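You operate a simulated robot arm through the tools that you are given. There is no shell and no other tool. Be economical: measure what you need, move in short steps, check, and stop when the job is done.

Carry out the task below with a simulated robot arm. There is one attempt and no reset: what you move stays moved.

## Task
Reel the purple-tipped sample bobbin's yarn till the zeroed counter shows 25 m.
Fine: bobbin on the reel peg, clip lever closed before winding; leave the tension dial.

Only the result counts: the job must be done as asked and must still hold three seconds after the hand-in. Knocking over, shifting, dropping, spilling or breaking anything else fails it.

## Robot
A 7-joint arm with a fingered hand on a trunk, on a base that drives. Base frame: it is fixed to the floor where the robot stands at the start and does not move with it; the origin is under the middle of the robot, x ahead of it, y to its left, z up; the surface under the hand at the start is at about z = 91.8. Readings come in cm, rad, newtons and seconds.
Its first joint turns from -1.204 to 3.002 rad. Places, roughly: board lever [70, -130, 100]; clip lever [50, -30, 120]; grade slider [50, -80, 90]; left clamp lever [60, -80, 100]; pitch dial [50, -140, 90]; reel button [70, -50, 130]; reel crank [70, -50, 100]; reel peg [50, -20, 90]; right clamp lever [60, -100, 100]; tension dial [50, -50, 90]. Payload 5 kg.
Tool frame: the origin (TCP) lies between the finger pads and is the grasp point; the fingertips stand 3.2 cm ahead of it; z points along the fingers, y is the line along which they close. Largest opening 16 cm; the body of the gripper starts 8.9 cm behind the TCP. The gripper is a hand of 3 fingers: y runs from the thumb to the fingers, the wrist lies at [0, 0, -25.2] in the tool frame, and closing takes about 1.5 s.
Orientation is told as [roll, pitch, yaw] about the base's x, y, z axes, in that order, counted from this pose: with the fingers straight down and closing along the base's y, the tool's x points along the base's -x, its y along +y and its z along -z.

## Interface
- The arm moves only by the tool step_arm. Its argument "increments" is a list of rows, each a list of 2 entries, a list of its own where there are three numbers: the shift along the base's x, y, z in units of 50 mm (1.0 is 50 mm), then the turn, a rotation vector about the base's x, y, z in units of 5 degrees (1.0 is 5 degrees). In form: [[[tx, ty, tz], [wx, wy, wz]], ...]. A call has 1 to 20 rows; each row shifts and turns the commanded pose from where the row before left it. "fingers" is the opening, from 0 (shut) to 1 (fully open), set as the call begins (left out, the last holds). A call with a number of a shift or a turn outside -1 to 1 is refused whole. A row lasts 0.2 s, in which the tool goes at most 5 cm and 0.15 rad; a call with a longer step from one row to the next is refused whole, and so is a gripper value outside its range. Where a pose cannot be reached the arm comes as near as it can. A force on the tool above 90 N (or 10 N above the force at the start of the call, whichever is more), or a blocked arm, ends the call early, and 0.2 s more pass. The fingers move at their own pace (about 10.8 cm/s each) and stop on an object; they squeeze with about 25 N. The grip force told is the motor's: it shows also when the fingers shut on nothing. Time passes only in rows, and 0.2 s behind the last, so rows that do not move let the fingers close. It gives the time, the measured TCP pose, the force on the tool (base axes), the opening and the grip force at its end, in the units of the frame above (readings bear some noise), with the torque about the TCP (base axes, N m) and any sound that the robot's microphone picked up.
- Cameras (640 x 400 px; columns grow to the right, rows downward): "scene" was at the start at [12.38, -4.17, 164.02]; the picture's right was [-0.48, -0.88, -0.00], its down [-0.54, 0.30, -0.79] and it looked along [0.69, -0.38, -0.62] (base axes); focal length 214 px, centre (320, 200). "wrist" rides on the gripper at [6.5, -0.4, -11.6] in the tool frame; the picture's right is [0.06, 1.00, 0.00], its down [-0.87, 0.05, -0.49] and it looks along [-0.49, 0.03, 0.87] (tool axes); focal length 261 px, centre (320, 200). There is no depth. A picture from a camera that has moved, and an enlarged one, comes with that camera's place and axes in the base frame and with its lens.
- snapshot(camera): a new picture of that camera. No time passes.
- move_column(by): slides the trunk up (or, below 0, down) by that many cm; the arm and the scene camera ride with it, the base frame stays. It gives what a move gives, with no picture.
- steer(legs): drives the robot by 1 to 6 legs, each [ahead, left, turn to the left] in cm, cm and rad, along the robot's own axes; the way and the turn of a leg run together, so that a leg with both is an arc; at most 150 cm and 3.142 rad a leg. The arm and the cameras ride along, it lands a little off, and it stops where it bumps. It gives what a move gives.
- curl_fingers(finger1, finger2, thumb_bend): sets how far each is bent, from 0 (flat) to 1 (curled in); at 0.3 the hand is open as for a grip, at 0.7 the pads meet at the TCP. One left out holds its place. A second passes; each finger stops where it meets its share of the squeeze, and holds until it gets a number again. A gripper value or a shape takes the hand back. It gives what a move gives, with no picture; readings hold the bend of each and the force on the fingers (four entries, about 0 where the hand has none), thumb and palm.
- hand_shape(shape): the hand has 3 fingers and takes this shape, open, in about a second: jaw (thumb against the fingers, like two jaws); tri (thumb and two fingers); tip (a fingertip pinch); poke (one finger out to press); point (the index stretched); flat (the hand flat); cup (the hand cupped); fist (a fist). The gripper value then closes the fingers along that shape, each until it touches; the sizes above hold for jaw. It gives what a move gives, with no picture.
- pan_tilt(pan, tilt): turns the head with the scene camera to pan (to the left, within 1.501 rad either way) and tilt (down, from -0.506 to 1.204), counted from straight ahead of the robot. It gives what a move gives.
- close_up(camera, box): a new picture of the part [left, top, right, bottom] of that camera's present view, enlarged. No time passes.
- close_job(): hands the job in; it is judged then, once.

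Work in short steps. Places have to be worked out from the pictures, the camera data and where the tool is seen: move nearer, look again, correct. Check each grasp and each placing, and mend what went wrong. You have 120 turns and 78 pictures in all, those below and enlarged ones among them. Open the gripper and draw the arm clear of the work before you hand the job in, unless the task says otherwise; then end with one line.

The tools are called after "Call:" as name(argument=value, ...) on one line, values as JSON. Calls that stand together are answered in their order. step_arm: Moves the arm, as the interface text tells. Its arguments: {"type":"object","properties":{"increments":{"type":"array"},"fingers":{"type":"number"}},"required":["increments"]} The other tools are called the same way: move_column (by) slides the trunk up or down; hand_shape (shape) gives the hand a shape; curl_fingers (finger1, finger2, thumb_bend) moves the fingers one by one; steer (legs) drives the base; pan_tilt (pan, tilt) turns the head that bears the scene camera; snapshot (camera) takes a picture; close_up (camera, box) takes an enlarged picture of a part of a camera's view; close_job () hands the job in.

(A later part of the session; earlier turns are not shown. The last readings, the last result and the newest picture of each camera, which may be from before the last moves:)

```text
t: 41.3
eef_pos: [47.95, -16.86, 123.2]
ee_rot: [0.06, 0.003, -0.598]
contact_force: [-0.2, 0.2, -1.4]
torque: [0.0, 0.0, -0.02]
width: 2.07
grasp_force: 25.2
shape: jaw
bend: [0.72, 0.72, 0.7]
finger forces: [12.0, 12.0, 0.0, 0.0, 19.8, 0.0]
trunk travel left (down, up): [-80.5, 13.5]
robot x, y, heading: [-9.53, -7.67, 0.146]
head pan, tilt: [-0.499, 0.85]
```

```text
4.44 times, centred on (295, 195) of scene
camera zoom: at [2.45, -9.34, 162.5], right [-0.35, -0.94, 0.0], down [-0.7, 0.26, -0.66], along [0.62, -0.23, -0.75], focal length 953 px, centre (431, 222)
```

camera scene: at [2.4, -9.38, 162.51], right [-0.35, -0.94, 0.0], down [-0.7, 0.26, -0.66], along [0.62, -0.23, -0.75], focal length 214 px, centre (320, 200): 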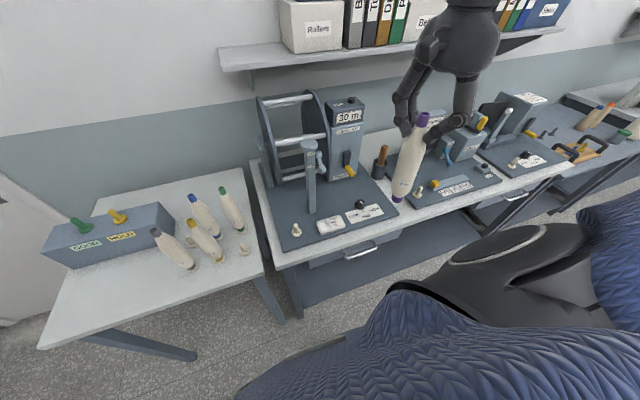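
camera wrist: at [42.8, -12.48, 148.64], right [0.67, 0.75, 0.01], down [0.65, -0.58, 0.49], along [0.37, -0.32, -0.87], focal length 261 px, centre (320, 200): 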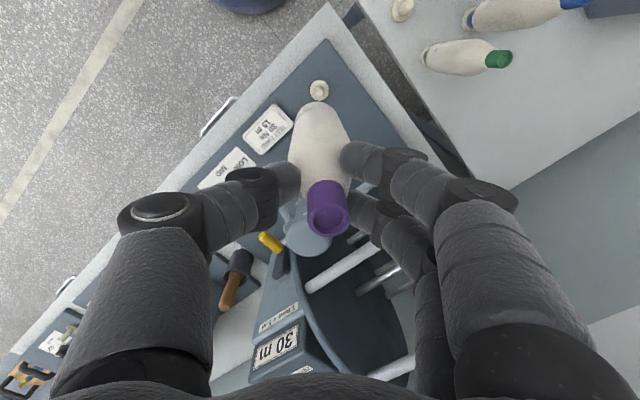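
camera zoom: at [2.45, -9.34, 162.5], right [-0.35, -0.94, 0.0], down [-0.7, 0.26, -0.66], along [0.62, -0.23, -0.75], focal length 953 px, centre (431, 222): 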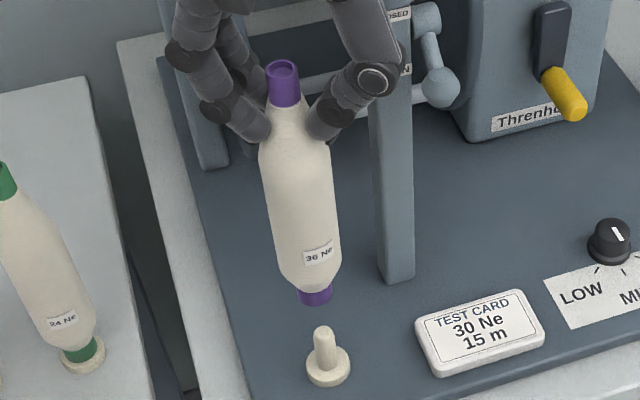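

The label reads 36 Ne, and the bobbin axis now lines up with the peg axis in both views. I nudge (-0.3, +0.15) and lower 3 cm to just above the tip.

Call:
step_arm(increments=[[[-0.06, 0.03, -0.3], [0, 0, 0]], [[0, 0, -0.3], [0, 0, 0]], [[0, 0, 0], [0, 0, 0]]])

Call:
close_up(camera="wrist", box=[270, 60, 370, 160])

Call:
close_up(camera="scene", box=[260, 160, 330, 240])

```text
t: 42.1
eef_pos: [47.65, -16.7, 120.23]
ee_rot: [0.059, 0.005, -0.596]
contact_force: [-0.7, 0.8, -0.9]
torque: [-0.01, 0.02, -0.06]
width: 2.05
grasp_force: 24.4
shape: jaw
bend: [0.72, 0.72, 0.7]
finger forces: [12.1, 11.9, 0.1, 0.0, 19.8, 0.1]
trunk travel left (down, up): [-80.5, 13.5]
robot x, y, heading: [-9.84, -7.42, 0.145]
head pan, tilt: [-0.499, 0.85]
```

```text
4.00 times, centred on (320, 110) of wrist
camera zoom: at [41.62, -13.99, 131.91], right [0.51, 0.86, 0.06], down [0.73, -0.47, 0.49], along [0.45, -0.21, -0.87], focal length 1043 px, centre (320, 560)
```

zoom: 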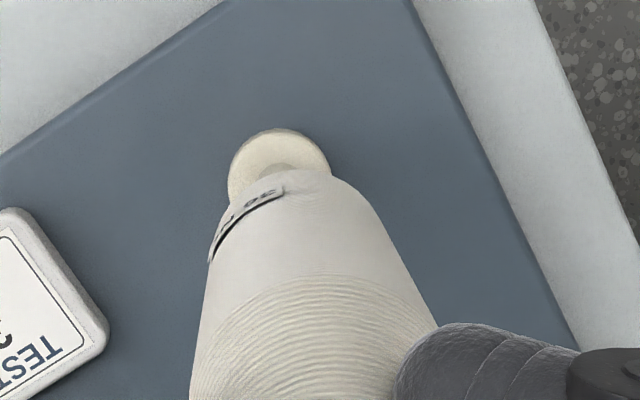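

```text
5.00 times, centred on (295, 200) of scene
camera zoom: at [2.33, -9.35, 162.52], right [-0.35, -0.94, 0.0], down [-0.7, 0.26, -0.66], along [0.62, -0.23, -0.75], focal length 1072 px, centre (445, 200)
```

zoom: 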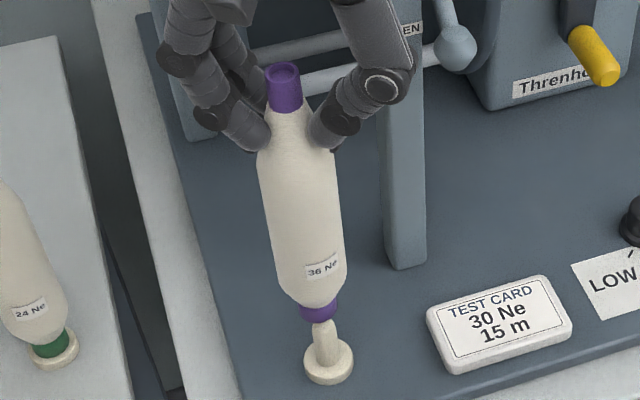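

Wrist and scene both put the bobbin within 0.2 cm of the peg axis. I lower 3 cm and watch the force.

Call:
step_arm(increments=[[[0, 0, -0.15], [0, 0, 0]], [[0, 0, -0.15], [0, 0, 0]], [[0, 0, -0.15], [0, 0, 0]], [[0, 0, -0.15], [0, 0, 0]]])

Call:
close_up(camera="scene", box=[260, 160, 330, 240])

```text
t: 43.1
eef_pos: [47.61, -16.72, 117.27]
ee_rot: [0.06, 0.004, -0.596]
contact_force: [-0.2, 0.0, -1.6]
torque: [-0.05, 0.03, -0.01]
width: 2.05
grasp_force: 24.5
shape: jaw
bend: [0.72, 0.72, 0.7]
finger forces: [12.0, 11.8, 0.0, 0.0, 20.6, 0.0]
trunk travel left (down, up): [-80.5, 13.5]
robot x, y, heading: [-9.62, -7.22, 0.144]
head pan, tilt: [-0.499, 0.85]
```

```text
5.00 times, centred on (295, 200) of scene
camera zoom: at [2.44, -9.37, 162.51], right [-0.35, -0.94, 0.0], down [-0.7, 0.26, -0.66], along [0.62, -0.23, -0.75], focal length 1072 px, centre (445, 200)
```

zoom: 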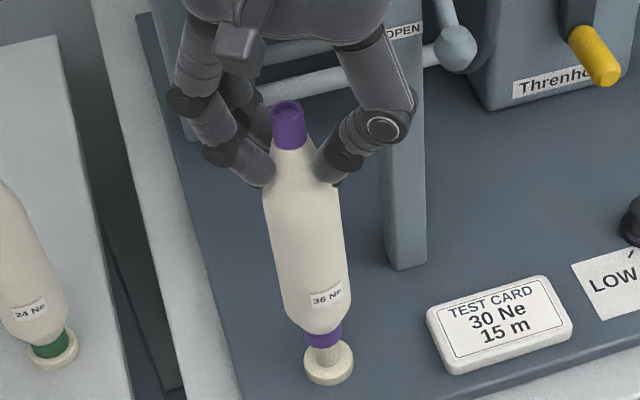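

The peg has entered the bobbin with no side force. I lower further to seat it.

Call:
step_arm(increments=[[[0, 0, -0.15], [0, 0, 0]], [[0, 0, -0.15], [0, 0, 0]], [[0, 0, -0.1], [0, 0, 0]], [[0, 0, -0.05], [0, 0, 0]]])

Call:
close_up(camera="scene", box=[260, 160, 330, 240])

```text
t: 44.1
eef_pos: [47.7, -16.68, 114.94]
ee_rot: [0.058, 0.005, -0.599]
contact_force: [-0.2, -1.6, -0.8]
torque: [-0.06, 0.04, 0.02]
width: 2.06
grasp_force: 25.2
shape: jaw
bend: [0.72, 0.72, 0.7]
finger forces: [11.9, 12.1, 0.0, 0.1, 20.3, 0.1]
trunk travel left (down, up): [-80.5, 13.5]
robot x, y, heading: [-9.86, -7.58, 0.148]
head pan, tilt: [-0.499, 0.85]
```

```text
5.00 times, centred on (295, 200) of scene
camera zoom: at [2.43, -9.38, 162.51], right [-0.35, -0.94, 0.0], down [-0.7, 0.26, -0.66], along [0.62, -0.23, -0.75], focal length 1072 px, centre (445, 200)
```

zoom: 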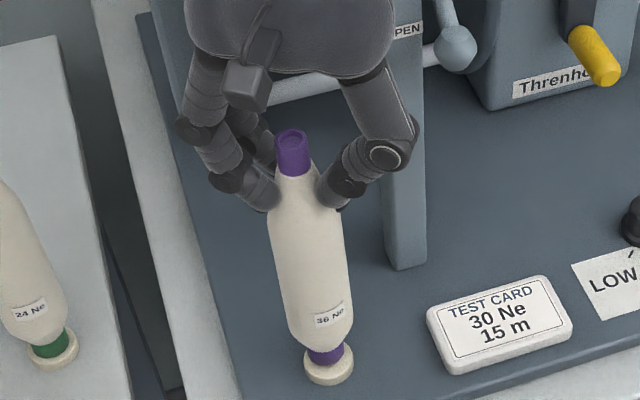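

Almost seated; the purple base is nearly on the disc. I take the last millimetres gently.

Call:
step_arm(increments=[[[0, 0, -0.1], [0, 0, 0]], [[0, 0, -0.08], [0, 0, 0]], [[0, 0, 0], [0, 0, 0]]])

Call:
close_up(camera="scene", box=[260, 160, 330, 240])

```text
t: 44.9
eef_pos: [47.75, -16.71, 114.07]
ee_rot: [0.059, 0.004, -0.597]
contact_force: [-0.5, -0.4, 0.8]
torque: [-0.02, 0.02, -0.02]
width: 2.08
grasp_force: 24.7
shape: jaw
bend: [0.72, 0.72, 0.7]
finger forces: [12.3, 12.6, 0.0, 0.0, 20.6, 0.1]
trunk travel left (down, up): [-80.5, 13.5]
robot x, y, heading: [-9.68, -7.34, 0.143]
head pan, tilt: [-0.499, 0.85]
```

```text
5.00 times, centred on (295, 200) of scene
camera zoom: at [2.41, -9.37, 162.51], right [-0.35, -0.94, 0.0], down [-0.7, 0.26, -0.66], along [0.62, -0.23, -0.75], focal length 1072 px, centre (445, 200)
```

zoom: 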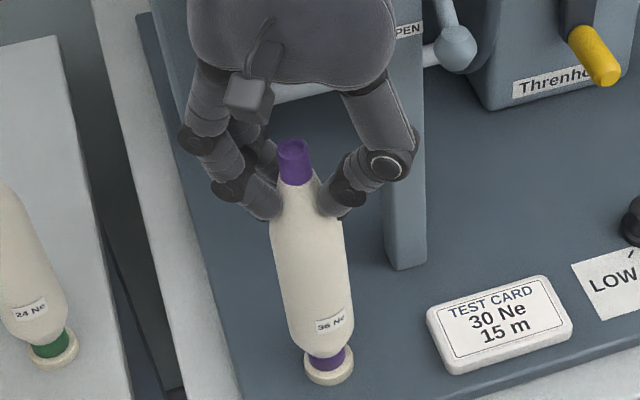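

It looks seated or within a few millimetres. One more gentle push to feel contact.

Call:
step_arm(increments=[[[0, 0, -0.06], [0, 0, 0]], [[0, 0, -0.06], [0, 0, 0]]])

```text
t: 45.5
eef_pos: [47.63, -16.62, 113.82]
ee_rot: [0.064, 0.0, -0.596]
contact_force: [0.4, -2.6, 54.5]
torque: [0.26, -0.34, -0.06]
width: 2.57
grasp_force: 25.2
shape: jaw
bend: [0.73, 0.74, 0.72]
finger forces: [22.6, 24.6, 0.0, 0.1, 38.0, 0.1]
trunk travel left (down, up): [-80.5, 13.5]
robot x, y, heading: [-10.13, -7.0, 0.142]
head pan, tilt: [-0.499, 0.85]
```

Contact confirmed (54 N), so it's seated. I relieve the force slightly, open the fingers partway, and lift straight off.

Call:
step_arm(increments=[[[0, 0, 0.08], [0, 0, 0]], [[0, 0, 0], [0, 0, 0]]])

Call:
step_arm(increments=[[[0, 0, 0], [0, 0, 0]], [[0, 0, 0], [0, 0, 0]], [[0, 0, 0], [0, 0, 0]], [[0, 0, 0], [0, 0, 0]]], fingers=0.5)

Call:
step_arm(increments=[[[0, 0, 0.4], [0, 0, 0]], [[0, 0, 0.8], [0, 0, 0]], [[0, 0, 0.8], [0, 0, 0]], [[0, 0, 0.8], [0, 0, 0]], [[0, 0, 0.8], [0, 0, 0]], [[0, 0, 0.6], [0, 0, 0]]])

Call:
snapshot(camera="scene")

Call:
close_up(camera="scene", box=[230, 80, 390, 240])

```text
t: 46.1
eef_pos: [47.45, -16.68, 113.87]
ee_rot: [0.059, 0.004, -0.596]
contact_force: [1.1, -0.6, 32.5]
torque: [0.18, -0.23, 0.01]
width: 2.5
grasp_force: 24.8
shape: jaw
bend: [0.73, 0.73, 0.72]
finger forces: [19.4, 21.0, 0.0, 0.1, 30.9, 0.0]
trunk travel left (down, up): [-80.5, 13.5]
robot x, y, heading: [-9.77, -7.54, 0.146]
head pan, tilt: [-0.499, 0.85]
```

```text
t: 47.1
eef_pos: [47.7, -16.73, 113.76]
ee_rot: [0.058, 0.005, -0.596]
contact_force: [-0.5, 0.0, -0.4]
torque: [0.01, -0.03, 0.01]
width: 7.94
grasp_force: 0.3
shape: jaw
bend: [0.72, 0.72, 0.7]
finger forces: [0.0, 0.0, 0.0, 0.1, 0.0, 0.0]
trunk travel left (down, up): [-80.5, 13.5]
robot x, y, heading: [-9.45, -7.55, 0.145]
head pan, tilt: [-0.499, 0.85]
```

```text
t: 48.5
eef_pos: [47.8, -16.87, 135.07]
ee_rot: [0.057, 0.006, -0.596]
contact_force: [-0.9, 0.4, -0.3]
torque: [-0.03, -0.05, 0.02]
width: 7.95
grasp_force: 0.2
shape: jaw
bend: [0.72, 0.72, 0.7]
finger forces: [0.1, 0.1, 0.0, 0.0, 0.0, 0.0]
trunk travel left (down, up): [-80.5, 13.5]
robot x, y, heading: [-9.78, -7.49, 0.141]
head pan, tilt: [-0.499, 0.85]
```

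```text
39 pictures are left
camera scene: at [2.32, -9.36, 162.51], right [-0.35, -0.94, 0.0], down [-0.7, 0.26, -0.66], along [0.62, -0.23, -0.75], focal length 214 px, centre (320, 200)
```

scene: 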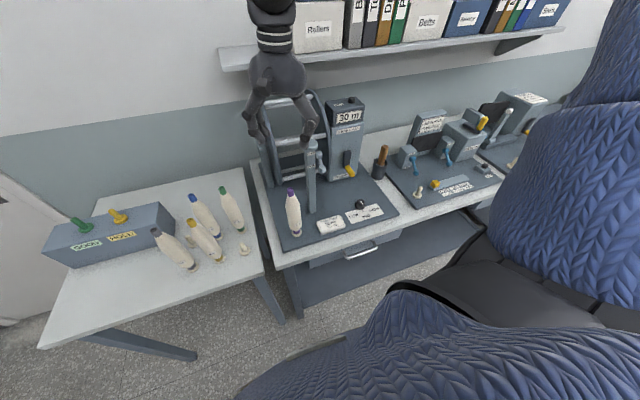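

```text
2.50 times, centred on (310, 160) of scene
camera zoom: at [2.32, -9.36, 162.51], right [-0.35, -0.94, 0.0], down [-0.7, 0.26, -0.66], along [0.62, -0.23, -0.75], focal length 536 px, centre (345, 300)
```

zoom: 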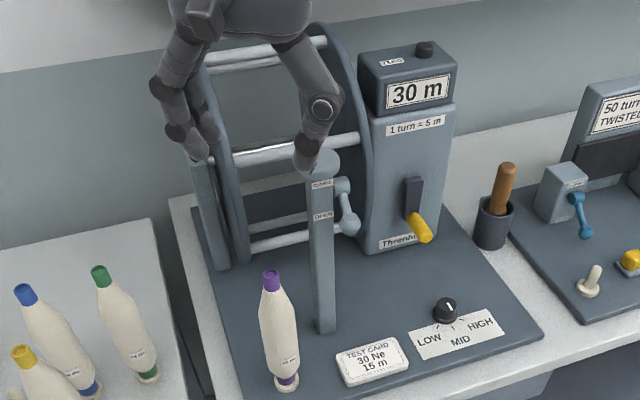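

The bobbin stands seated on the reel peg. Now I look closely at the clip lever and the crank.

Call:
close_up(camera="scene", box=[295, 130, 345, 180])

Call:
close_up(camera="scene", box=[320, 90, 390, 190])

```text
8.00 times, centred on (320, 155) of scene
camera zoom: at [2.32, -9.36, 162.51], right [-0.35, -0.94, 0.0], down [-0.7, 0.26, -0.66], along [0.62, -0.23, -0.75], focal length 1716 px, centre (320, 560)
```

zoom: 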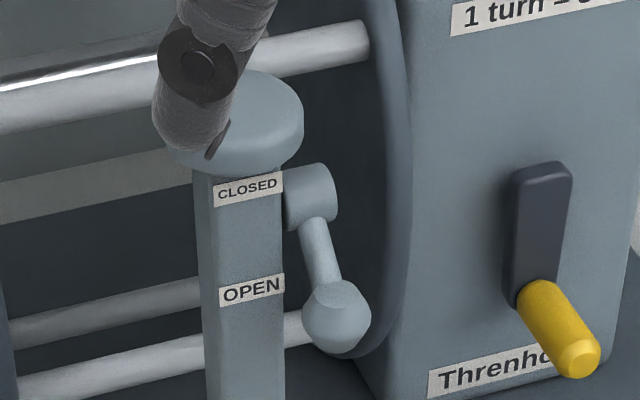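

```text
4.00 times, centred on (355, 140) of scene
camera zoom: at [2.32, -9.36, 162.51], right [-0.35, -0.94, 0.0], down [-0.7, 0.26, -0.66], along [0.62, -0.23, -0.75], focal length 858 px, centre (180, 440)
```

zoom: 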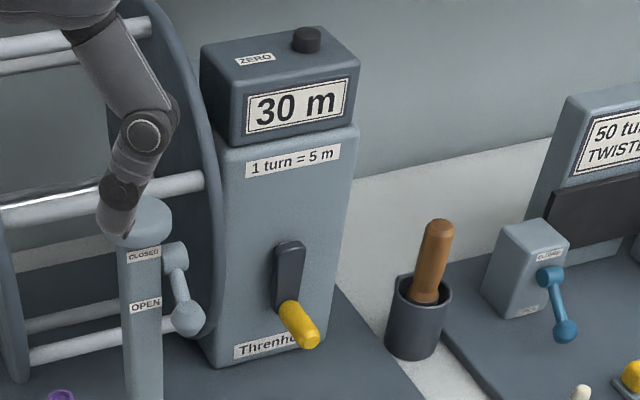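

The bobbin is seated. Labels show lever down = OPEN and lever up = CLOSED. The pivot is near (55, -28.5, 120.5) and the ball near (52, -28.5, 116.5). I'll push the ball up from below with the thumb, hand horizontal. First I move to free space in front and level the hand.

Call:
step_arm(increments=[[[-0.39, -0.85, 0], [-0.26, 0.155, -0.4]], [[-0.39, -0.85, 0], [-0.26, 0.155, -0.4]], [[-0.39, -0.85, 0], [0, 0, -0.45]], [[-0.39, -0.85, 0], [0, 0, -0.45]], [[-0.39, -0.85, 0], [0, 0, -0.45]]], fingers=1)

Call:
step_arm(increments=[[[0, 0, 0], [0.9, -0.9, 0]], [[0, 0, 0], [0.9, -0.9, 0]], [[0, 0, 0], [0.9, -0.9, 0]], [[0, 0, 0], [0.9, -0.9, 0]], [[0, 0, 0], [0.9, -0.9, 0]], [[0, 0, 0], [0.9, -0.9, 0]], [[0, 0, 0], [0.9, -0.9, 0]], [[0, 0, 0], [0.9, -0.9, 0]], [[0, 0, 0], [0.9, -0.9, 0]], [[0, 0, 0], [0.9, -0.9, 0]], [[0, 0, 0], [0.9, -0.9, 0]], [[0, 0, 0], [0.9, -0.9, 0]], [[0, 0, 0], [0.9, -0.9, 0]], [[0, 0, 0], [0.9, -0.9, 0]], [[0, 0, 0], [0, 0, 0]]])

Call:
snapshot(camera="scene")

```text
t: 49.7
eef_pos: [37.77, -37.96, 134.65]
ee_rot: [0.007, 0.0, -0.783]
contact_force: [0.3, 0.2, -0.8]
torque: [0.07, -0.04, 0.01]
width: 16.0
grasp_force: 0.2
shape: jaw
bend: [0.3, 0.3, 0.3]
finger forces: [0.0, 0.1, 0.0, 0.1, 0.0, 0.0]
trunk travel left (down, up): [-80.5, 13.5]
robot x, y, heading: [-9.82, -7.05, 0.141]
head pan, tilt: [-0.499, 0.85]
```

```text
t: 52.9
eef_pos: [37.97, -37.46, 134.67]
ee_rot: [0.135, 0.004, -0.773]
contact_force: [-0.5, 0.8, 0.6]
torque: [-0.01, 0.01, -0.02]
width: 15.99
grasp_force: 0.0
shape: jaw
bend: [0.3, 0.3, 0.3]
finger forces: [0.0, 0.0, 0.1, 0.1, 0.0, 0.0]
out of reach, approached as far as the arm can: row 2, 3, 4, 5, 6, 7, 8, 9, 10, 11, 12, 13, 14
trunk travel left (down, up): [-80.5, 13.5]
robot x, y, heading: [-9.52, -7.01, 0.147]
head pan, tilt: [-0.499, 0.85]
```

```text
35 pictures are left
camera scene: at [2.39, -9.37, 162.51], right [-0.35, -0.94, 0.0], down [-0.7, 0.26, -0.66], along [0.62, -0.23, -0.75], focal length 214 px, centre (320, 200)
```

scene: 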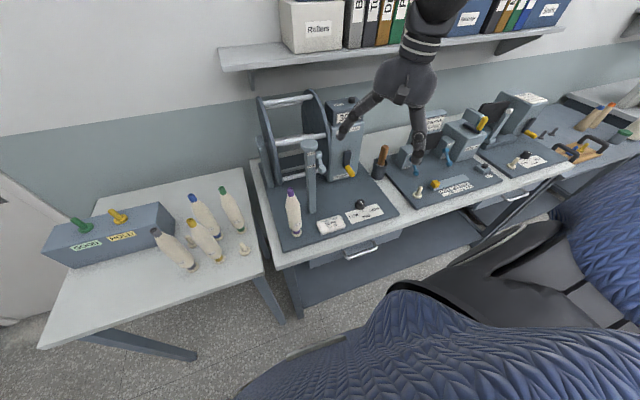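

The block comes from the wrist's inner radius at this height, not the orientation. I swing the tool level while lowering and moving the wrist along a path that keeps radius of about 57–59. First half now.

Call:
step_arm(increments=[[[0.254, 0.182, -0.4], [0.832, -0.832, 0]], [[0.246, 0.174, -0.35], [0.832, -0.832, 0]], [[0.232, 0.16, -0.3], [0.832, -0.832, 0]], [[0.214, 0.142, -0.254], [0.832, -0.832, 0]], [[0.196, 0.124, -0.204], [0.832, -0.832, 0]], [[0.176, 0.104, -0.164], [0.832, -0.832, 0]], [[0.146, 0.074, -0.128], [0.832, -0.832, 0]]])

```text
t: 54.5
eef_pos: [48.85, -29.96, 128.73]
ee_rot: [0.567, 0.002, -0.77]
contact_force: [0.3, -0.3, 0.2]
torque: [0.02, 0.0, 0.01]
width: 15.99
grasp_force: 0.1
shape: jaw
bend: [0.3, 0.3, 0.3]
finger forces: [0.0, 0.0, 0.0, 0.0, 0.0, 0.0]
out of reach, approached as far as the arm can: row 1, 2, 3, 4, 5, 6, 7
trunk travel left (down, up): [-80.5, 13.5]
robot x, y, heading: [-9.48, -7.36, 0.144]
head pan, tilt: [-0.499, 0.85]
```

Partly tilted, but the inner limit keeps pushing it outward. I back the base 22 cm, hand moving away from the work, to gain wrist radius.

Call:
steer(legs=[[-22, 0, 0]])

Call:
step_arm(increments=[[[0.9, 0, 0], [0, 0, 0]], [[0.9, 0, -0.2], [0, 0, 0]], [[0, -0.2, -0.2], [0.832, -0.832, 0]], [[0, -0.2, 0], [0.832, -0.832, 0]], [[0, -0.2, 0], [0.832, -0.832, 0]], [[0, 0, 0], [0.832, -0.832, 0]]])

```text
t: 56.2
eef_pos: [26.4, -33.25, 128.73]
ee_rot: [0.565, 0.0, -0.771]
contact_force: [-1.0, -0.4, 0.1]
torque: [0.02, 0.02, 0.01]
width: 15.97
grasp_force: 0.1
shape: jaw
bend: [0.3, 0.3, 0.3]
finger forces: [0.0, 0.1, 0.1, 0.1, 0.1, 0.0]
trunk travel left (down, up): [-80.5, 13.5]
robot x, y, heading: [-31.82, -10.69, 0.144]
head pan, tilt: [-0.499, 0.85]
```

```text
t: 57.6
eef_pos: [35.42, -36.24, 126.87]
ee_rot: [0.978, -0.005, -0.77]
contact_force: [-0.9, 0.2, 0.2]
torque: [0.01, 0.01, 0.06]
width: 16.02
grasp_force: 0.0
shape: jaw
bend: [0.3, 0.3, 0.3]
finger forces: [0.1, 0.0, 0.1, 0.0, 0.0, 0.0]
trunk travel left (down, up): [-80.5, 13.5]
robot x, y, heading: [-31.84, -10.58, 0.139]
head pan, tilt: [-0.499, 0.85]
```

This works now. I finish the tilt to horizontal and take a view.

Call:
step_arm(increments=[[[0, 0, 0], [0.8, -0.8, 0]], [[0, 0, 0], [0.8, -0.8, 0]], [[0, 0, 0], [0.8, -0.8, 0]], [[0, 0, 0], [0.8, -0.8, 0]], [[0, 0, 0], [0.8, -0.8, 0]], [[0, 0, 0], [0.8, -0.8, 0]], [[0, 0, 0], [0, 0, 0]]])

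Call:
pan_tilt(pan=-0.45, tilt=0.6)

Call:
snapshot(camera="scene")

Call:
snapshot(camera="wrist")

```text
t: 59.2
eef_pos: [35.42, -36.24, 126.79]
ee_rot: [1.568, -0.014, -0.778]
contact_force: [0.0, 0.0, 0.6]
torque: [0.02, 0.0, -0.01]
width: 15.97
grasp_force: 0.0
shape: jaw
bend: [0.3, 0.3, 0.3]
finger forces: [0.1, 0.1, 0.0, 0.0, 0.0, 0.0]
trunk travel left (down, up): [-80.5, 13.5]
robot x, y, heading: [-31.72, -10.66, 0.141]
head pan, tilt: [-0.499, 0.85]
```

```text
t: 60.0
eef_pos: [35.44, -36.29, 126.78]
ee_rot: [1.57, -0.012, -0.778]
contact_force: [1.1, 0.0, -0.5]
torque: [-0.02, -0.04, -0.01]
width: 15.99
grasp_force: 0.0
shape: jaw
bend: [0.3, 0.3, 0.3]
finger forces: [0.0, 0.0, 0.1, 0.0, 0.0, 0.0]
trunk travel left (down, up): [-80.5, 13.5]
robot x, y, heading: [-32.03, -10.42, 0.14]
head pan, tilt: [-0.45, 0.6]
```

```text
34 pictures are left
camera scene: at [-18.69, -12.6, 164.59], right [-0.3, -0.95, 0.0], down [-0.54, 0.17, -0.82], along [0.79, -0.25, -0.57], focal length 214 px, centre (320, 200)
```

scene: 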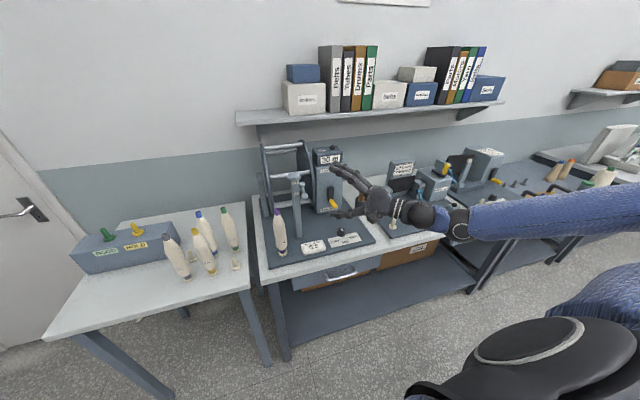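

```text
33 pictures are left
camera wrist: at [22.63, -39.99, 126.48], right [-0.05, 0.05, 1.0], down [0.27, -0.96, 0.07], along [0.96, 0.28, 0.03], focal length 261 px, centre (320, 200)
```

wrist: 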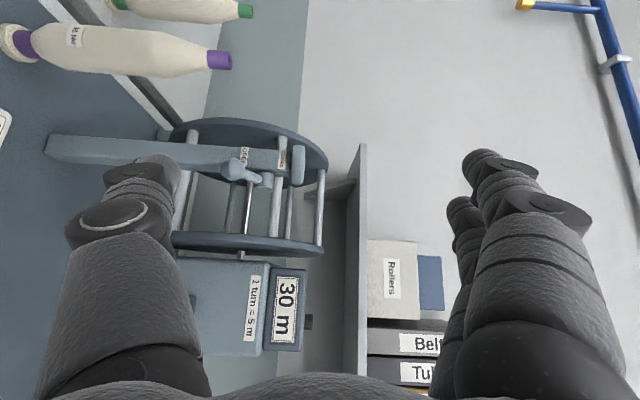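

The wrist view is ideal. Both cameras agree: ball at (52, -28.3, 117), pivot at (55, -28.3, 120.3), post top at 126. I go to a pre-approach point with the thumb below ball level and the fingers above the post top.

Call:
step_arm(increments=[[[0.7, 0.12, -0.29], [0, 0, 0]], [[0.7, 0.12, -0.29], [0, 0, 0]], [[0.7, 0.12, -0.29], [0, 0, 0]], [[0, 0, 0], [0, 0, 0]]])

Call:
snapshot(camera="wrist")

Call:
close_up(camera="scene", box=[250, 130, 410, 260])

```text
t: 61.0
eef_pos: [46.07, -34.29, 122.58]
ee_rot: [1.569, -0.012, -0.78]
contact_force: [-0.9, -0.5, -0.2]
torque: [-0.03, 0.0, 0.0]
width: 16.0
grasp_force: 0.2
shape: jaw
bend: [0.3, 0.3, 0.3]
finger forces: [0.1, 0.0, 0.0, 0.1, 0.1, 0.0]
trunk travel left (down, up): [-80.5, 13.5]
robot x, y, heading: [-32.05, -10.44, 0.142]
head pan, tilt: [-0.45, 0.6]
```

```text
32 pictures are left
camera wrist: at [33.15, -38.09, 122.3], right [-0.05, 0.05, 1.0], down [0.27, -0.96, 0.07], along [0.96, 0.28, 0.04], focal length 261 px, centre (320, 200)
```

wrist: 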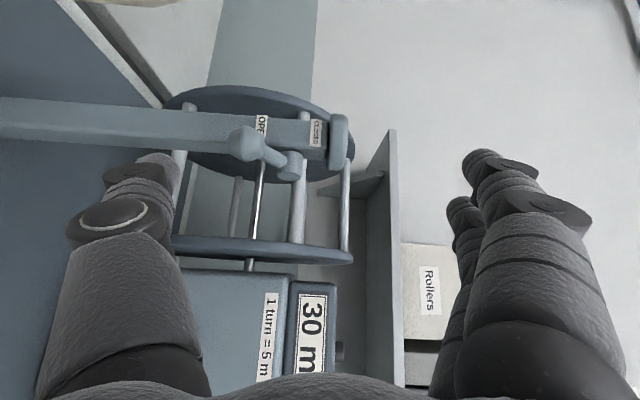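

```text
3.08 times, centred on (330, 195) of scene
camera zoom: at [-18.83, -12.56, 164.61], right [-0.3, -0.95, 0.0], down [-0.54, 0.17, -0.83], along [0.79, -0.25, -0.56], focal length 660 px, centre (289, 215)
```

zoom: 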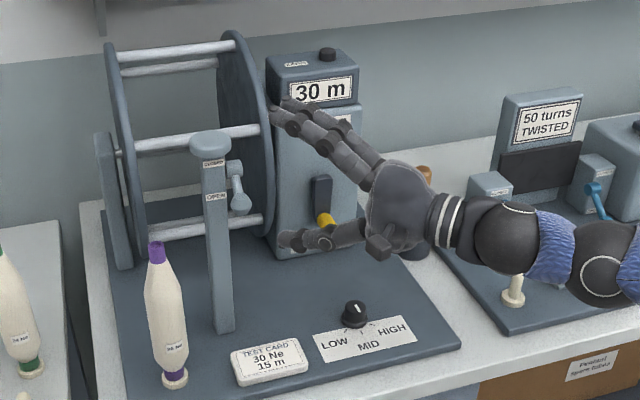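

The thumb's upper surface is about 7 cm below the TCP, with its tip about 1.7 cm ahead. I lower to 121.2, then slide diagonally under the ball.

Call:
step_arm(increments=[[[0, 0, -0.28], [0, 0, 0]], [[0.35, 0.35, 0], [0, 0, 0]], [[0.35, 0.35, 0], [0, 0, 0]], [[0.3, 0.3, 0], [0, 0, 0]], [[0, 0, 0], [0, 0, 0]]])

Call:
snapshot(camera="wrist")

Call:
close_up(camera="scene", box=[280, 140, 350, 210])

```text
t: 62.2
eef_pos: [50.74, -29.37, 121.0]
ee_rot: [1.569, -0.012, -0.778]
contact_force: [0.4, -0.3, 0.0]
torque: [0.02, 0.0, 0.0]
width: 16.01
grasp_force: 0.1
shape: jaw
bend: [0.3, 0.3, 0.3]
finger forces: [0.0, 0.0, 0.1, 0.0, 0.1, 0.0]
trunk travel left (down, up): [-80.5, 13.5]
robot x, y, heading: [-32.04, -10.55, 0.143]
head pan, tilt: [-0.45, 0.6]
```

```text
30 pictures are left
camera wrist: at [38.02, -33.1, 120.66], right [-0.05, 0.05, 1.0], down [0.27, -0.96, 0.07], along [0.96, 0.28, 0.04], focal length 261 px, centre (320, 200)
```

wrist: 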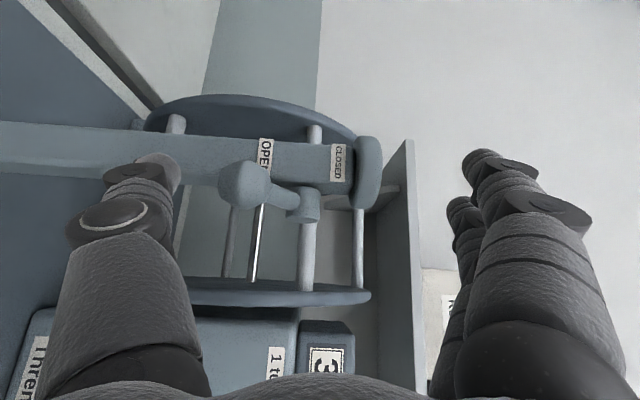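

```text
5.71 times, centred on (315, 175) of scene
camera zoom: at [-18.76, -12.59, 164.6], right [-0.3, -0.95, 0.0], down [-0.54, 0.17, -0.83], along [0.79, -0.25, -0.56], focal length 1226 px, centre (349, 343)
```

zoom: 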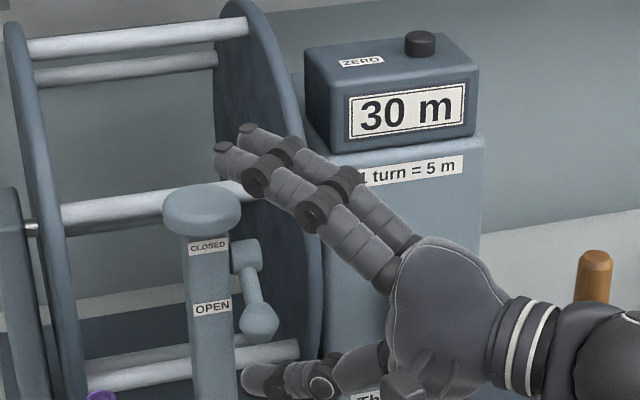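

The gap below the ball is about 2 cm and the thumb tip sits slightly short. I shift (+1.9, +0.1), then raise 5 cm in small steps watching the force.

Call:
step_arm(increments=[[[0.38, 0.02, 0], [0, 0, 0]], [[0, 0, 0.25], [0, 0, 0]], [[0, 0, 0.25], [0, 0, 0]], [[0, 0, 0.25], [0, 0, 0]], [[0, 0, 0.25], [0, 0, 0]]])

Call:
snapshot(camera="wrist")

```text
t: 63.4
eef_pos: [52.78, -29.27, 126.02]
ee_rot: [1.569, -0.013, -0.778]
contact_force: [-2.6, -3.6, -1.5]
torque: [-0.24, 0.18, 0.01]
width: 16.02
grasp_force: 0.0
shape: jaw
bend: [0.3, 0.3, 0.29]
finger forces: [0.0, 0.0, 0.0, 0.0, 3.1, 0.0]
trunk travel left (down, up): [-80.5, 13.5]
robot x, y, heading: [-32.0, -10.45, 0.146]
head pan, tilt: [-0.45, 0.6]
```

```text
28 pictures are left
camera wrist: at [39.97, -33.01, 125.71], right [-0.05, 0.05, 1.0], down [0.27, -0.96, 0.07], along [0.96, 0.28, 0.03], focal length 261 px, centre (320, 200)
```

wrist: 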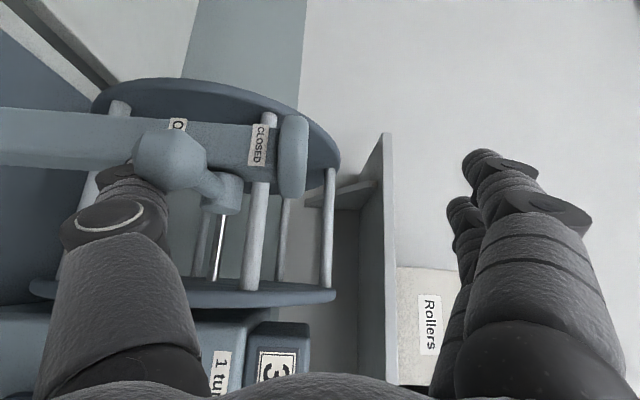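

Thumb contact is 3 N and the ball has risen to about z 119. I continue upward, easing slightly in +x as the ball passes horizontal.

Call:
step_arm(increments=[[[0, 0, 0.2], [0, 0, 0]], [[0, 0, 0.2], [0, 0, 0]], [[0, 0, 0.2], [0, 0, 0]], [[0, 0, 0.2], [0, 0, 0]]])

Call:
snapshot(camera="wrist")

Call:
close_up(camera="scene", box=[280, 140, 350, 210])

```text
t: 64.4
eef_pos: [52.97, -29.19, 129.68]
ee_rot: [1.566, -0.011, -0.776]
contact_force: [-0.3, 3.5, -11.0]
torque: [0.15, 0.26, 0.06]
width: 15.99
grasp_force: 0.1
shape: jaw
bend: [0.3, 0.3, 0.26]
finger forces: [0.0, 0.0, 0.1, 0.0, 8.9, 0.0]
trunk travel left (down, up): [-80.5, 13.5]
robot x, y, heading: [-31.81, -10.43, 0.142]
head pan, tilt: [-0.45, 0.6]
```

```text
27 pictures are left
camera wrist: at [40.16, -32.9, 129.51], right [-0.05, 0.05, 1.0], down [0.27, -0.96, 0.07], along [0.96, 0.28, 0.03], focal length 261 px, centre (320, 200)
```

wrist: 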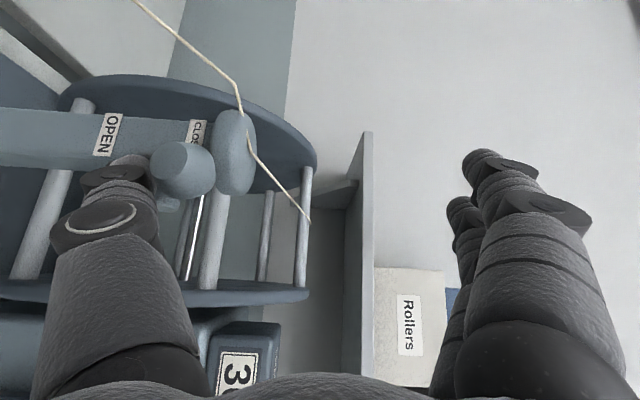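

```text
5.71 times, centred on (315, 175) of scene
camera zoom: at [-18.57, -12.55, 164.57], right [-0.3, -0.95, 0.0], down [-0.54, 0.17, -0.82], along [0.79, -0.25, -0.57], focal length 1226 px, centre (349, 343)
```

zoom: 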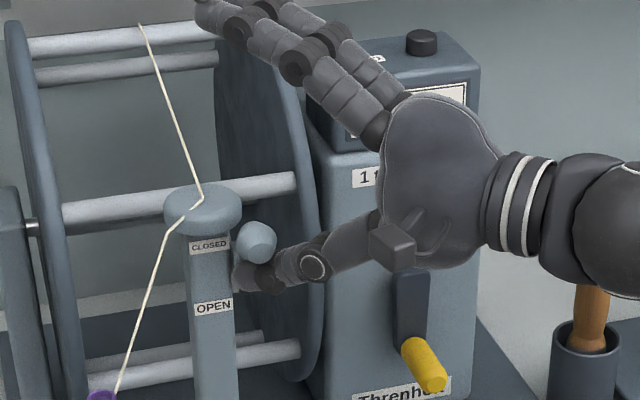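

The yarn is now threaded through the clip to the reel, and the ball is at the CLOSED level. I push 0.8 cm more to make sure it's at its stop.

Call:
step_arm(increments=[[[0, 0, 0.1], [0, 0, 0]], [[0, 0, 0.06], [0, 0, 0]]])

Call:
snapshot(camera="wrist")

```text
t: 65.0
eef_pos: [52.97, -29.15, 130.61]
ee_rot: [1.565, -0.01, -0.776]
contact_force: [-1.4, 6.8, -20.5]
torque: [0.54, 0.43, 0.08]
width: 16.0
grasp_force: 0.0
shape: jaw
bend: [0.3, 0.3, 0.23]
finger forces: [0.0, 0.0, 0.0, 0.1, 15.4, 0.0]
trunk travel left (down, up): [-80.5, 13.5]
robot x, y, heading: [-31.69, -10.71, 0.139]
head pan, tilt: [-0.45, 0.6]
```

```text
25 pictures are left
camera wrist: at [40.17, -32.87, 130.38], right [-0.05, 0.06, 1.0], down [0.28, -0.96, 0.07], along [0.96, 0.28, 0.03], focal length 261 px, centre (320, 200)
```

wrist: 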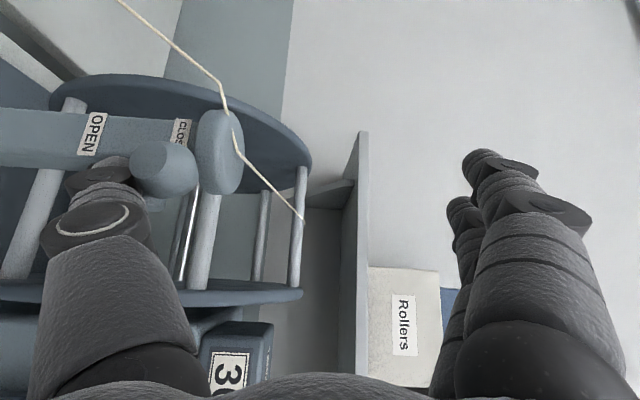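

The thumb force is building and the ball no longer moves, so the lever is fully closed. I back the thumb down and out, then withdraw diagonally.

Call:
step_arm(increments=[[[0, 0, -0.4], [0, 0, 0]], [[0, 0, -0.3], [0, 0, 0]], [[-0.4, -0.4, 0], [0, 0, 0]], [[-0.6, -0.6, 0], [0, 0, 0]], [[-0.6, -0.6, 0], [0, 0, 0]], [[-0.6, -0.6, 0.2], [0, 0, 0]], [[-0.4, -0.6, 0.4], [0, 0, 0]]])

Call:
close_up(camera="scene", box=[255, 130, 365, 230])

Call:
close_up(camera="scene", box=[310, 170, 360, 220])

```text
t: 66.6
eef_pos: [39.96, -43.38, 130.03]
ee_rot: [1.569, -0.013, -0.777]
contact_force: [-1.4, 0.4, 0.1]
torque: [0.01, -0.04, -0.03]
width: 16.0
grasp_force: 0.1
shape: jaw
bend: [0.3, 0.3, 0.3]
finger forces: [0.0, 0.0, 0.0, 0.0, 0.0, 0.0]
trunk travel left (down, up): [-80.5, 13.5]
robot x, y, heading: [-31.95, -10.34, 0.145]
head pan, tilt: [-0.45, 0.6]
```

```text
4.00 times, centred on (310, 180) of scene
camera zoom: at [-18.75, -12.56, 164.62], right [-0.3, -0.95, 0.0], down [-0.54, 0.17, -0.83], along [0.79, -0.25, -0.56], focal length 858 px, centre (360, 280)
```

zoom: 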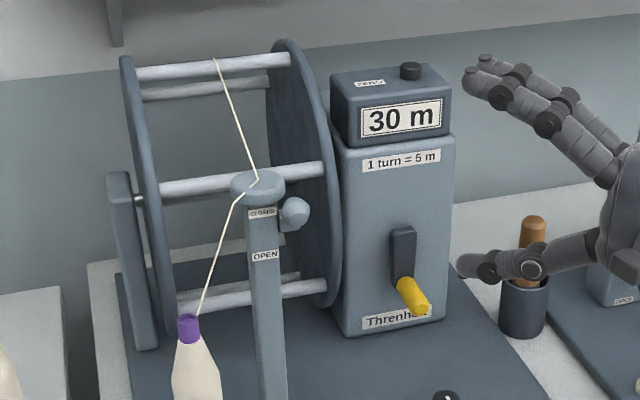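

```text
8.00 times, centred on (335, 195) of scene
camera zoom: at [-18.75, -12.56, 164.62], right [-0.3, -0.95, 0.0], down [-0.54, 0.17, -0.83], along [0.79, -0.25, -0.56], focal length 1716 px, centre (200, 240)
```

zoom: 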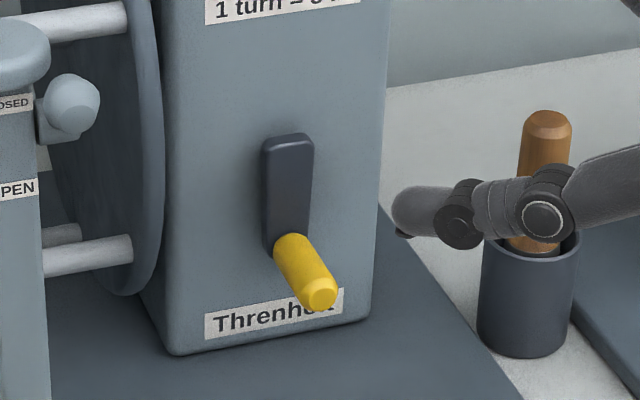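

The lever stays up at CLOSED with the yarn threaded. I place the zero button at (72, -47.6, 128.4), and the crank knob at about (59–63, -44.5, 104.7) with its pivot near z 109. One -90° turn about x gives a 45° forward-down tool that suits both, so I do that in free space.

Call:
step_arm(increments=[[[0, -0.1, 0.3], [-1, 0, 0]], [[0, -0.1, 0.3], [-1, 0, 0]], [[0, -0.1, 0.3], [-1, 0, 0]], [[0, 0, 0.3], [-1, 0, 0]], [[0, 0, 0], [-1, 0, 0]], [[0, 0, 0], [-1, 0, 0]], [[0, 0, 0], [-1, 0, 0]], [[0, 0, 0], [-1, 0, 0]], [[0, 0, 0], [-1, 0, 0]], [[0, 0, 0], [-1, 0, 0]], [[0, 0, 0], [-1, 0, 0]], [[0, 0, 0], [-1, 0, 0]], [[0, 0, 0], [-1, 0, 0]], [[0, 0, 0], [-1, 0, 0]], [[0, 0, 0], [-1, 0, 0]], [[0, 0, 0], [-1, 0, 0]], [[0, 0, 0], [-1, 0, 0]], [[0, 0, 0], [-1, 0, 0]]], fingers=0)

```text
t: 70.4
eef_pos: [39.94, -44.61, 136.29]
ee_rot: [-0.018, -0.779, 0.02]
contact_force: [-0.1, 1.1, -0.1]
torque: [0.02, -0.02, -0.01]
width: 0.0
grasp_force: 24.5
shape: jaw
bend: [0.65, 0.65, 0.67]
finger forces: [0.1, 0.0, 0.0, 0.1, 0.0, 0.0]
trunk travel left (down, up): [-80.5, 13.5]
robot x, y, heading: [-32.23, -10.32, 0.143]
head pan, tilt: [-0.45, 0.6]
```

Orientation is right. I drive forward 18 cm, with the hand ending in front of and above the counter box in clear space.

Call:
steer(legs=[[18, 0, 0]])

Call:
step_arm(increments=[[[0.5, -0.5, 0], [0, 0, 0]], [[0.5, -0.5, 0], [0, 0, 0]], [[0.5, -0.1, 0], [0, 0, 0]], [[0, 0, 0], [0, 0, 0]]])

Call:
snapshot(camera="scene")

Call:
snapshot(camera="wrist")

```text
t: 71.9
eef_pos: [58.17, -41.91, 136.14]
ee_rot: [-0.014, -0.778, 0.022]
contact_force: [0.6, 0.4, 0.7]
torque: [0.01, 0.02, -0.01]
width: 0.0
grasp_force: 25.2
shape: jaw
bend: [0.65, 0.65, 0.67]
finger forces: [0.0, 0.0, 0.0, 0.1, 0.0, 0.0]
trunk travel left (down, up): [-80.5, 13.5]
robot x, y, heading: [-13.67, -8.37, 0.146]
head pan, tilt: [-0.45, 0.6]
```

```text
t: 72.9
eef_pos: [65.57, -47.42, 136.1]
ee_rot: [-0.014, -0.778, 0.021]
contact_force: [-0.9, 0.8, -0.4]
torque: [-0.02, 0.01, 0.01]
width: 0.0
grasp_force: 25.4
shape: jaw
bend: [0.65, 0.65, 0.67]
finger forces: [0.0, 0.0, 0.0, 0.0, 0.1, 0.0]
trunk travel left (down, up): [-80.5, 13.5]
robot x, y, heading: [-14.16, -8.12, 0.143]
head pan, tilt: [-0.45, 0.6]
```

```text
22 pictures are left
camera scene: at [-0.74, -9.98, 164.6], right [-0.3, -0.95, 0.0], down [-0.54, 0.17, -0.83], along [0.79, -0.25, -0.56], focal length 214 px, centre (320, 200)
```

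scene: 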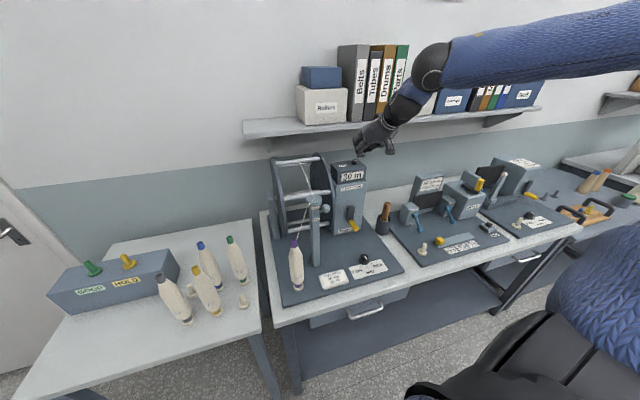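

```text
21 pictures are left
camera wrist: at [52.65, -47.96, 139.97], right [-0.06, 1.0, -0.05], down [0.27, 0.07, 0.96], along [0.96, 0.04, -0.28], focal length 261 px, centre (320, 200)
```

wrist: 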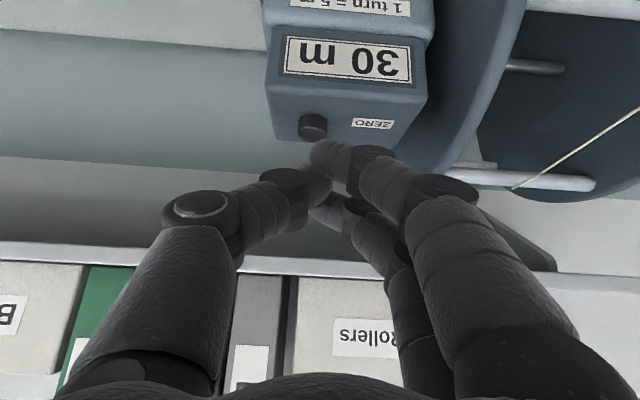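

The wrist view puts the button at about (71, -48). The lowest fingertip is about (+0.8, 0, -3.4) from the TCP. I move just above the button and look.

Call:
step_arm(increments=[[[0.5, -0.06, 0], [0, 0, 0]], [[0.46, -0.06, -0.25], [0, 0, 0]], [[0, 0, -0.2], [0, 0, 0]], [[0, 0, 0], [0, 0, 0]]])

Call:
close_up(camera="wrist", box=[240, 50, 440, 250])

Call:
close_up(camera="scene", box=[310, 110, 410, 210])

```text
t: 73.9
eef_pos: [70.25, -48.0, 133.9]
ee_rot: [-0.013, -0.78, 0.022]
contact_force: [-0.4, -0.2, -0.4]
torque: [0.0, -0.02, -0.06]
width: 0.0
grasp_force: 25.1
shape: jaw
bend: [0.65, 0.65, 0.67]
finger forces: [0.0, 0.1, 0.0, 0.0, 0.1, 0.1]
trunk travel left (down, up): [-80.5, 13.5]
robot x, y, heading: [-13.58, -7.77, 0.142]
head pan, tilt: [-0.45, 0.6]
```

```text
2.00 times, centred on (340, 150) of wrist
camera zoom: at [57.48, -48.51, 137.8], right [-0.06, 1.0, -0.05], down [0.27, 0.07, 0.96], along [0.96, 0.04, -0.28], focal length 521 px, centre (280, 300)
```

zoom: 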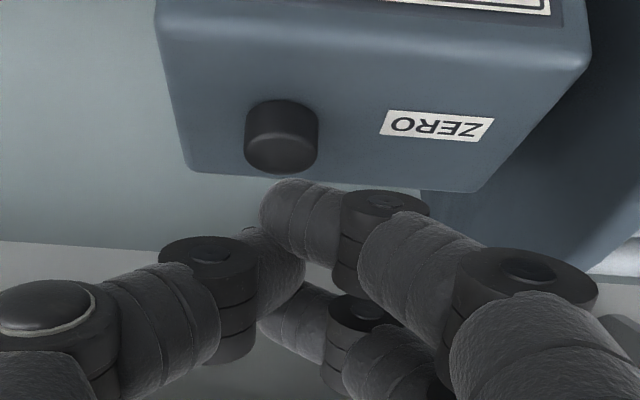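

```text
4.00 times, centred on (360, 160) of scene
camera zoom: at [-0.61, -9.87, 164.59], right [-0.3, -0.95, 0.0], down [-0.54, 0.17, -0.82], along [0.79, -0.25, -0.57], focal length 858 px, centre (160, 360)
```

zoom: 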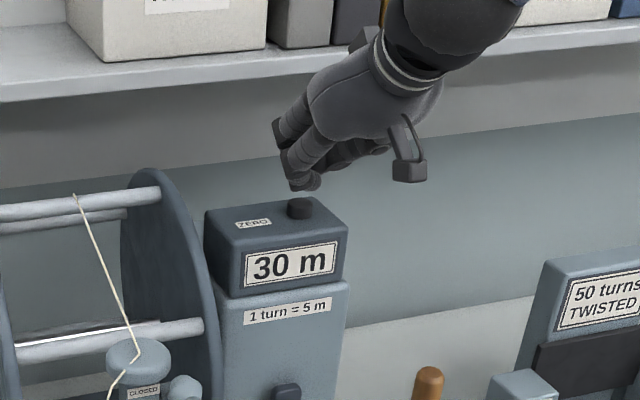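

The fingertip is about 0.8 cm short in x and 0.3 off in y. I correct and press down in 4 mm steps.

Call:
step_arm(increments=[[[0.16, -0.07, 0], [0, 0, 0]], [[0, 0, -0.16], [0, 0, 0]], [[0, 0, -0.1], [0, 0, 0]], [[0, 0, -0.1], [0, 0, 0]], [[0, 0, -0.08], [0, 0, 0]]])

Call:
close_up(camera="scene", box=[310, 110, 410, 210])

```text
t: 75.1
eef_pos: [71.22, -48.27, 131.69]
ee_rot: [-0.016, -0.778, 0.019]
contact_force: [-0.7, 0.3, 0.9]
torque: [0.03, 0.01, -0.01]
width: 0.03
grasp_force: 25.0
shape: jaw
bend: [0.65, 0.65, 0.67]
finger forces: [0.1, 0.0, 0.0, 0.0, 0.0, 0.0]
trunk travel left (down, up): [-80.5, 13.5]
robot x, y, heading: [-14.19, -7.55, 0.143]
head pan, tilt: [-0.45, 0.6]
```

```text
4.00 times, centred on (360, 160) of scene
camera zoom: at [-0.64, -9.9, 164.6], right [-0.3, -0.95, 0.0], down [-0.54, 0.17, -0.82], along [0.79, -0.25, -0.57], focal length 858 px, centre (160, 360)
```

zoom: 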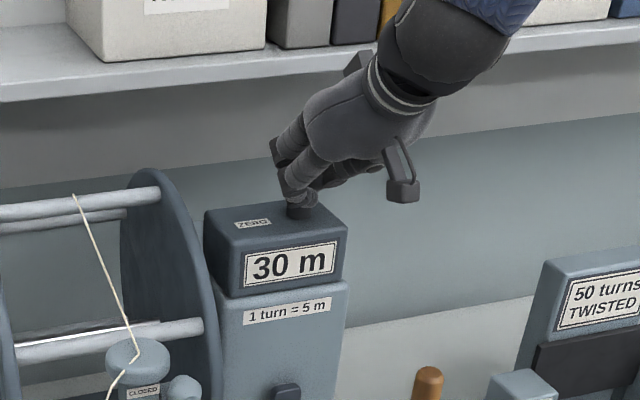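

The fingertip is right at the button top with no contact yet. I press further in small steps.

Call:
step_arm(increments=[[[0, 0, -0.08], [0, 0, 0]], [[0, 0, -0.08], [0, 0, 0]], [[0, 0, -0.08], [0, 0, 0]]])

Call:
close_up(camera="scene", box=[310, 110, 410, 210])

```text
t: 75.9
eef_pos: [71.12, -48.37, 130.72]
ee_rot: [-0.014, -0.78, 0.023]
contact_force: [-2.5, -0.3, 3.1]
torque: [0.01, 0.04, -0.01]
width: 0.02
grasp_force: 25.0
shape: jaw
bend: [0.66, 0.65, 0.67]
finger forces: [0.0, 0.0, 0.0, 0.0, 0.1, 0.0]
trunk travel left (down, up): [-80.5, 13.5]
robot x, y, heading: [-13.87, -7.82, 0.149]
head pan, tilt: [-0.45, 0.6]
heard: click
```

```text
4.00 times, centred on (360, 160) of scene
camera zoom: at [-0.71, -9.86, 164.61], right [-0.3, -0.95, 0.0], down [-0.54, 0.17, -0.83], along [0.79, -0.25, -0.56], focal length 858 px, centre (160, 360)
```

zoom: 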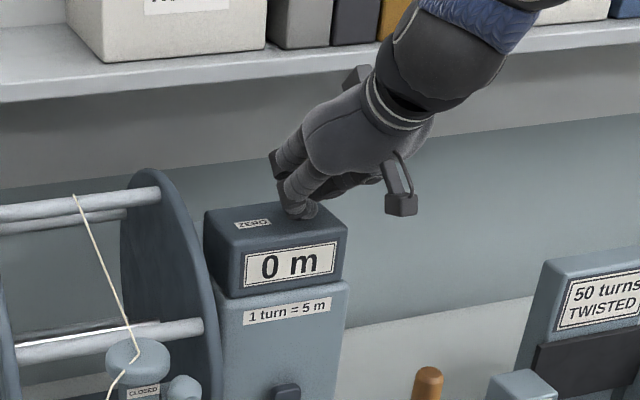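

Click heard and the counter reads 0 m. I lift, retract, and come to a pre-grasp point in front of the crank knob with the fingers half open.

Call:
step_arm(increments=[[[0, 0, 0.8], [0, 0, 0]], [[-0.8, 0.16, 0], [0, 0, 0]], [[-0.8, 0.16, 0], [0, 0, 0]], [[-0.8, 0.16, 0], [0, 0, 0]], [[-0.8, 0.16, 0], [0, 0, 0]], [[-0.13, 0.02, -0.85], [0, 0, 0]], [[-0.13, 0.02, -0.85], [0, 0, 0]], [[-0.13, 0.02, -0.85], [0, 0, 0]], [[-0.13, 0.02, -0.85], [0, 0, 0]], [[-0.13, 0.02, -0.85], [0, 0, 0]], [[0, 0, 0], [0, 0, 0]]], fingers=0.4)

Call:
snapshot(camera="wrist")

```text
t: 78.3
eef_pos: [52.08, -44.35, 113.27]
ee_rot: [-0.017, -0.778, 0.021]
contact_force: [0.4, -0.1, -0.1]
torque: [0.0, 0.0, -0.02]
width: 6.38
grasp_force: 0.1
shape: jaw
bend: [0.73, 0.73, 0.7]
finger forces: [0.0, 0.0, 0.0, 0.1, 0.1, 0.1]
trunk travel left (down, up): [-80.5, 13.5]
robot x, y, heading: [-13.58, -7.91, 0.146]
head pan, tilt: [-0.45, 0.6]
```

```text
16 pictures are left
camera wrist: at [39.22, -44.94, 117.0], right [-0.06, 1.0, -0.05], down [0.27, 0.07, 0.96], along [0.96, 0.04, -0.28], focal length 261 px, centre (320, 200)
```

wrist: 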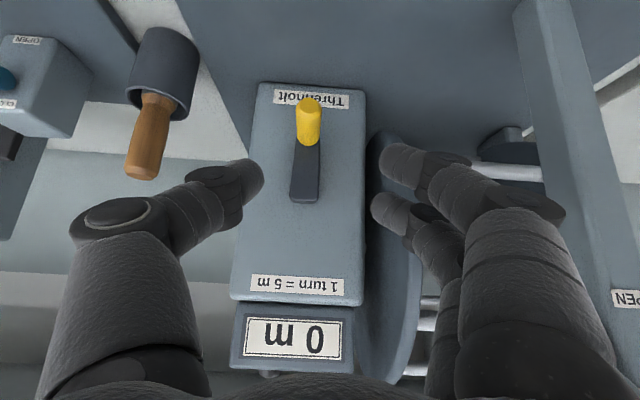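

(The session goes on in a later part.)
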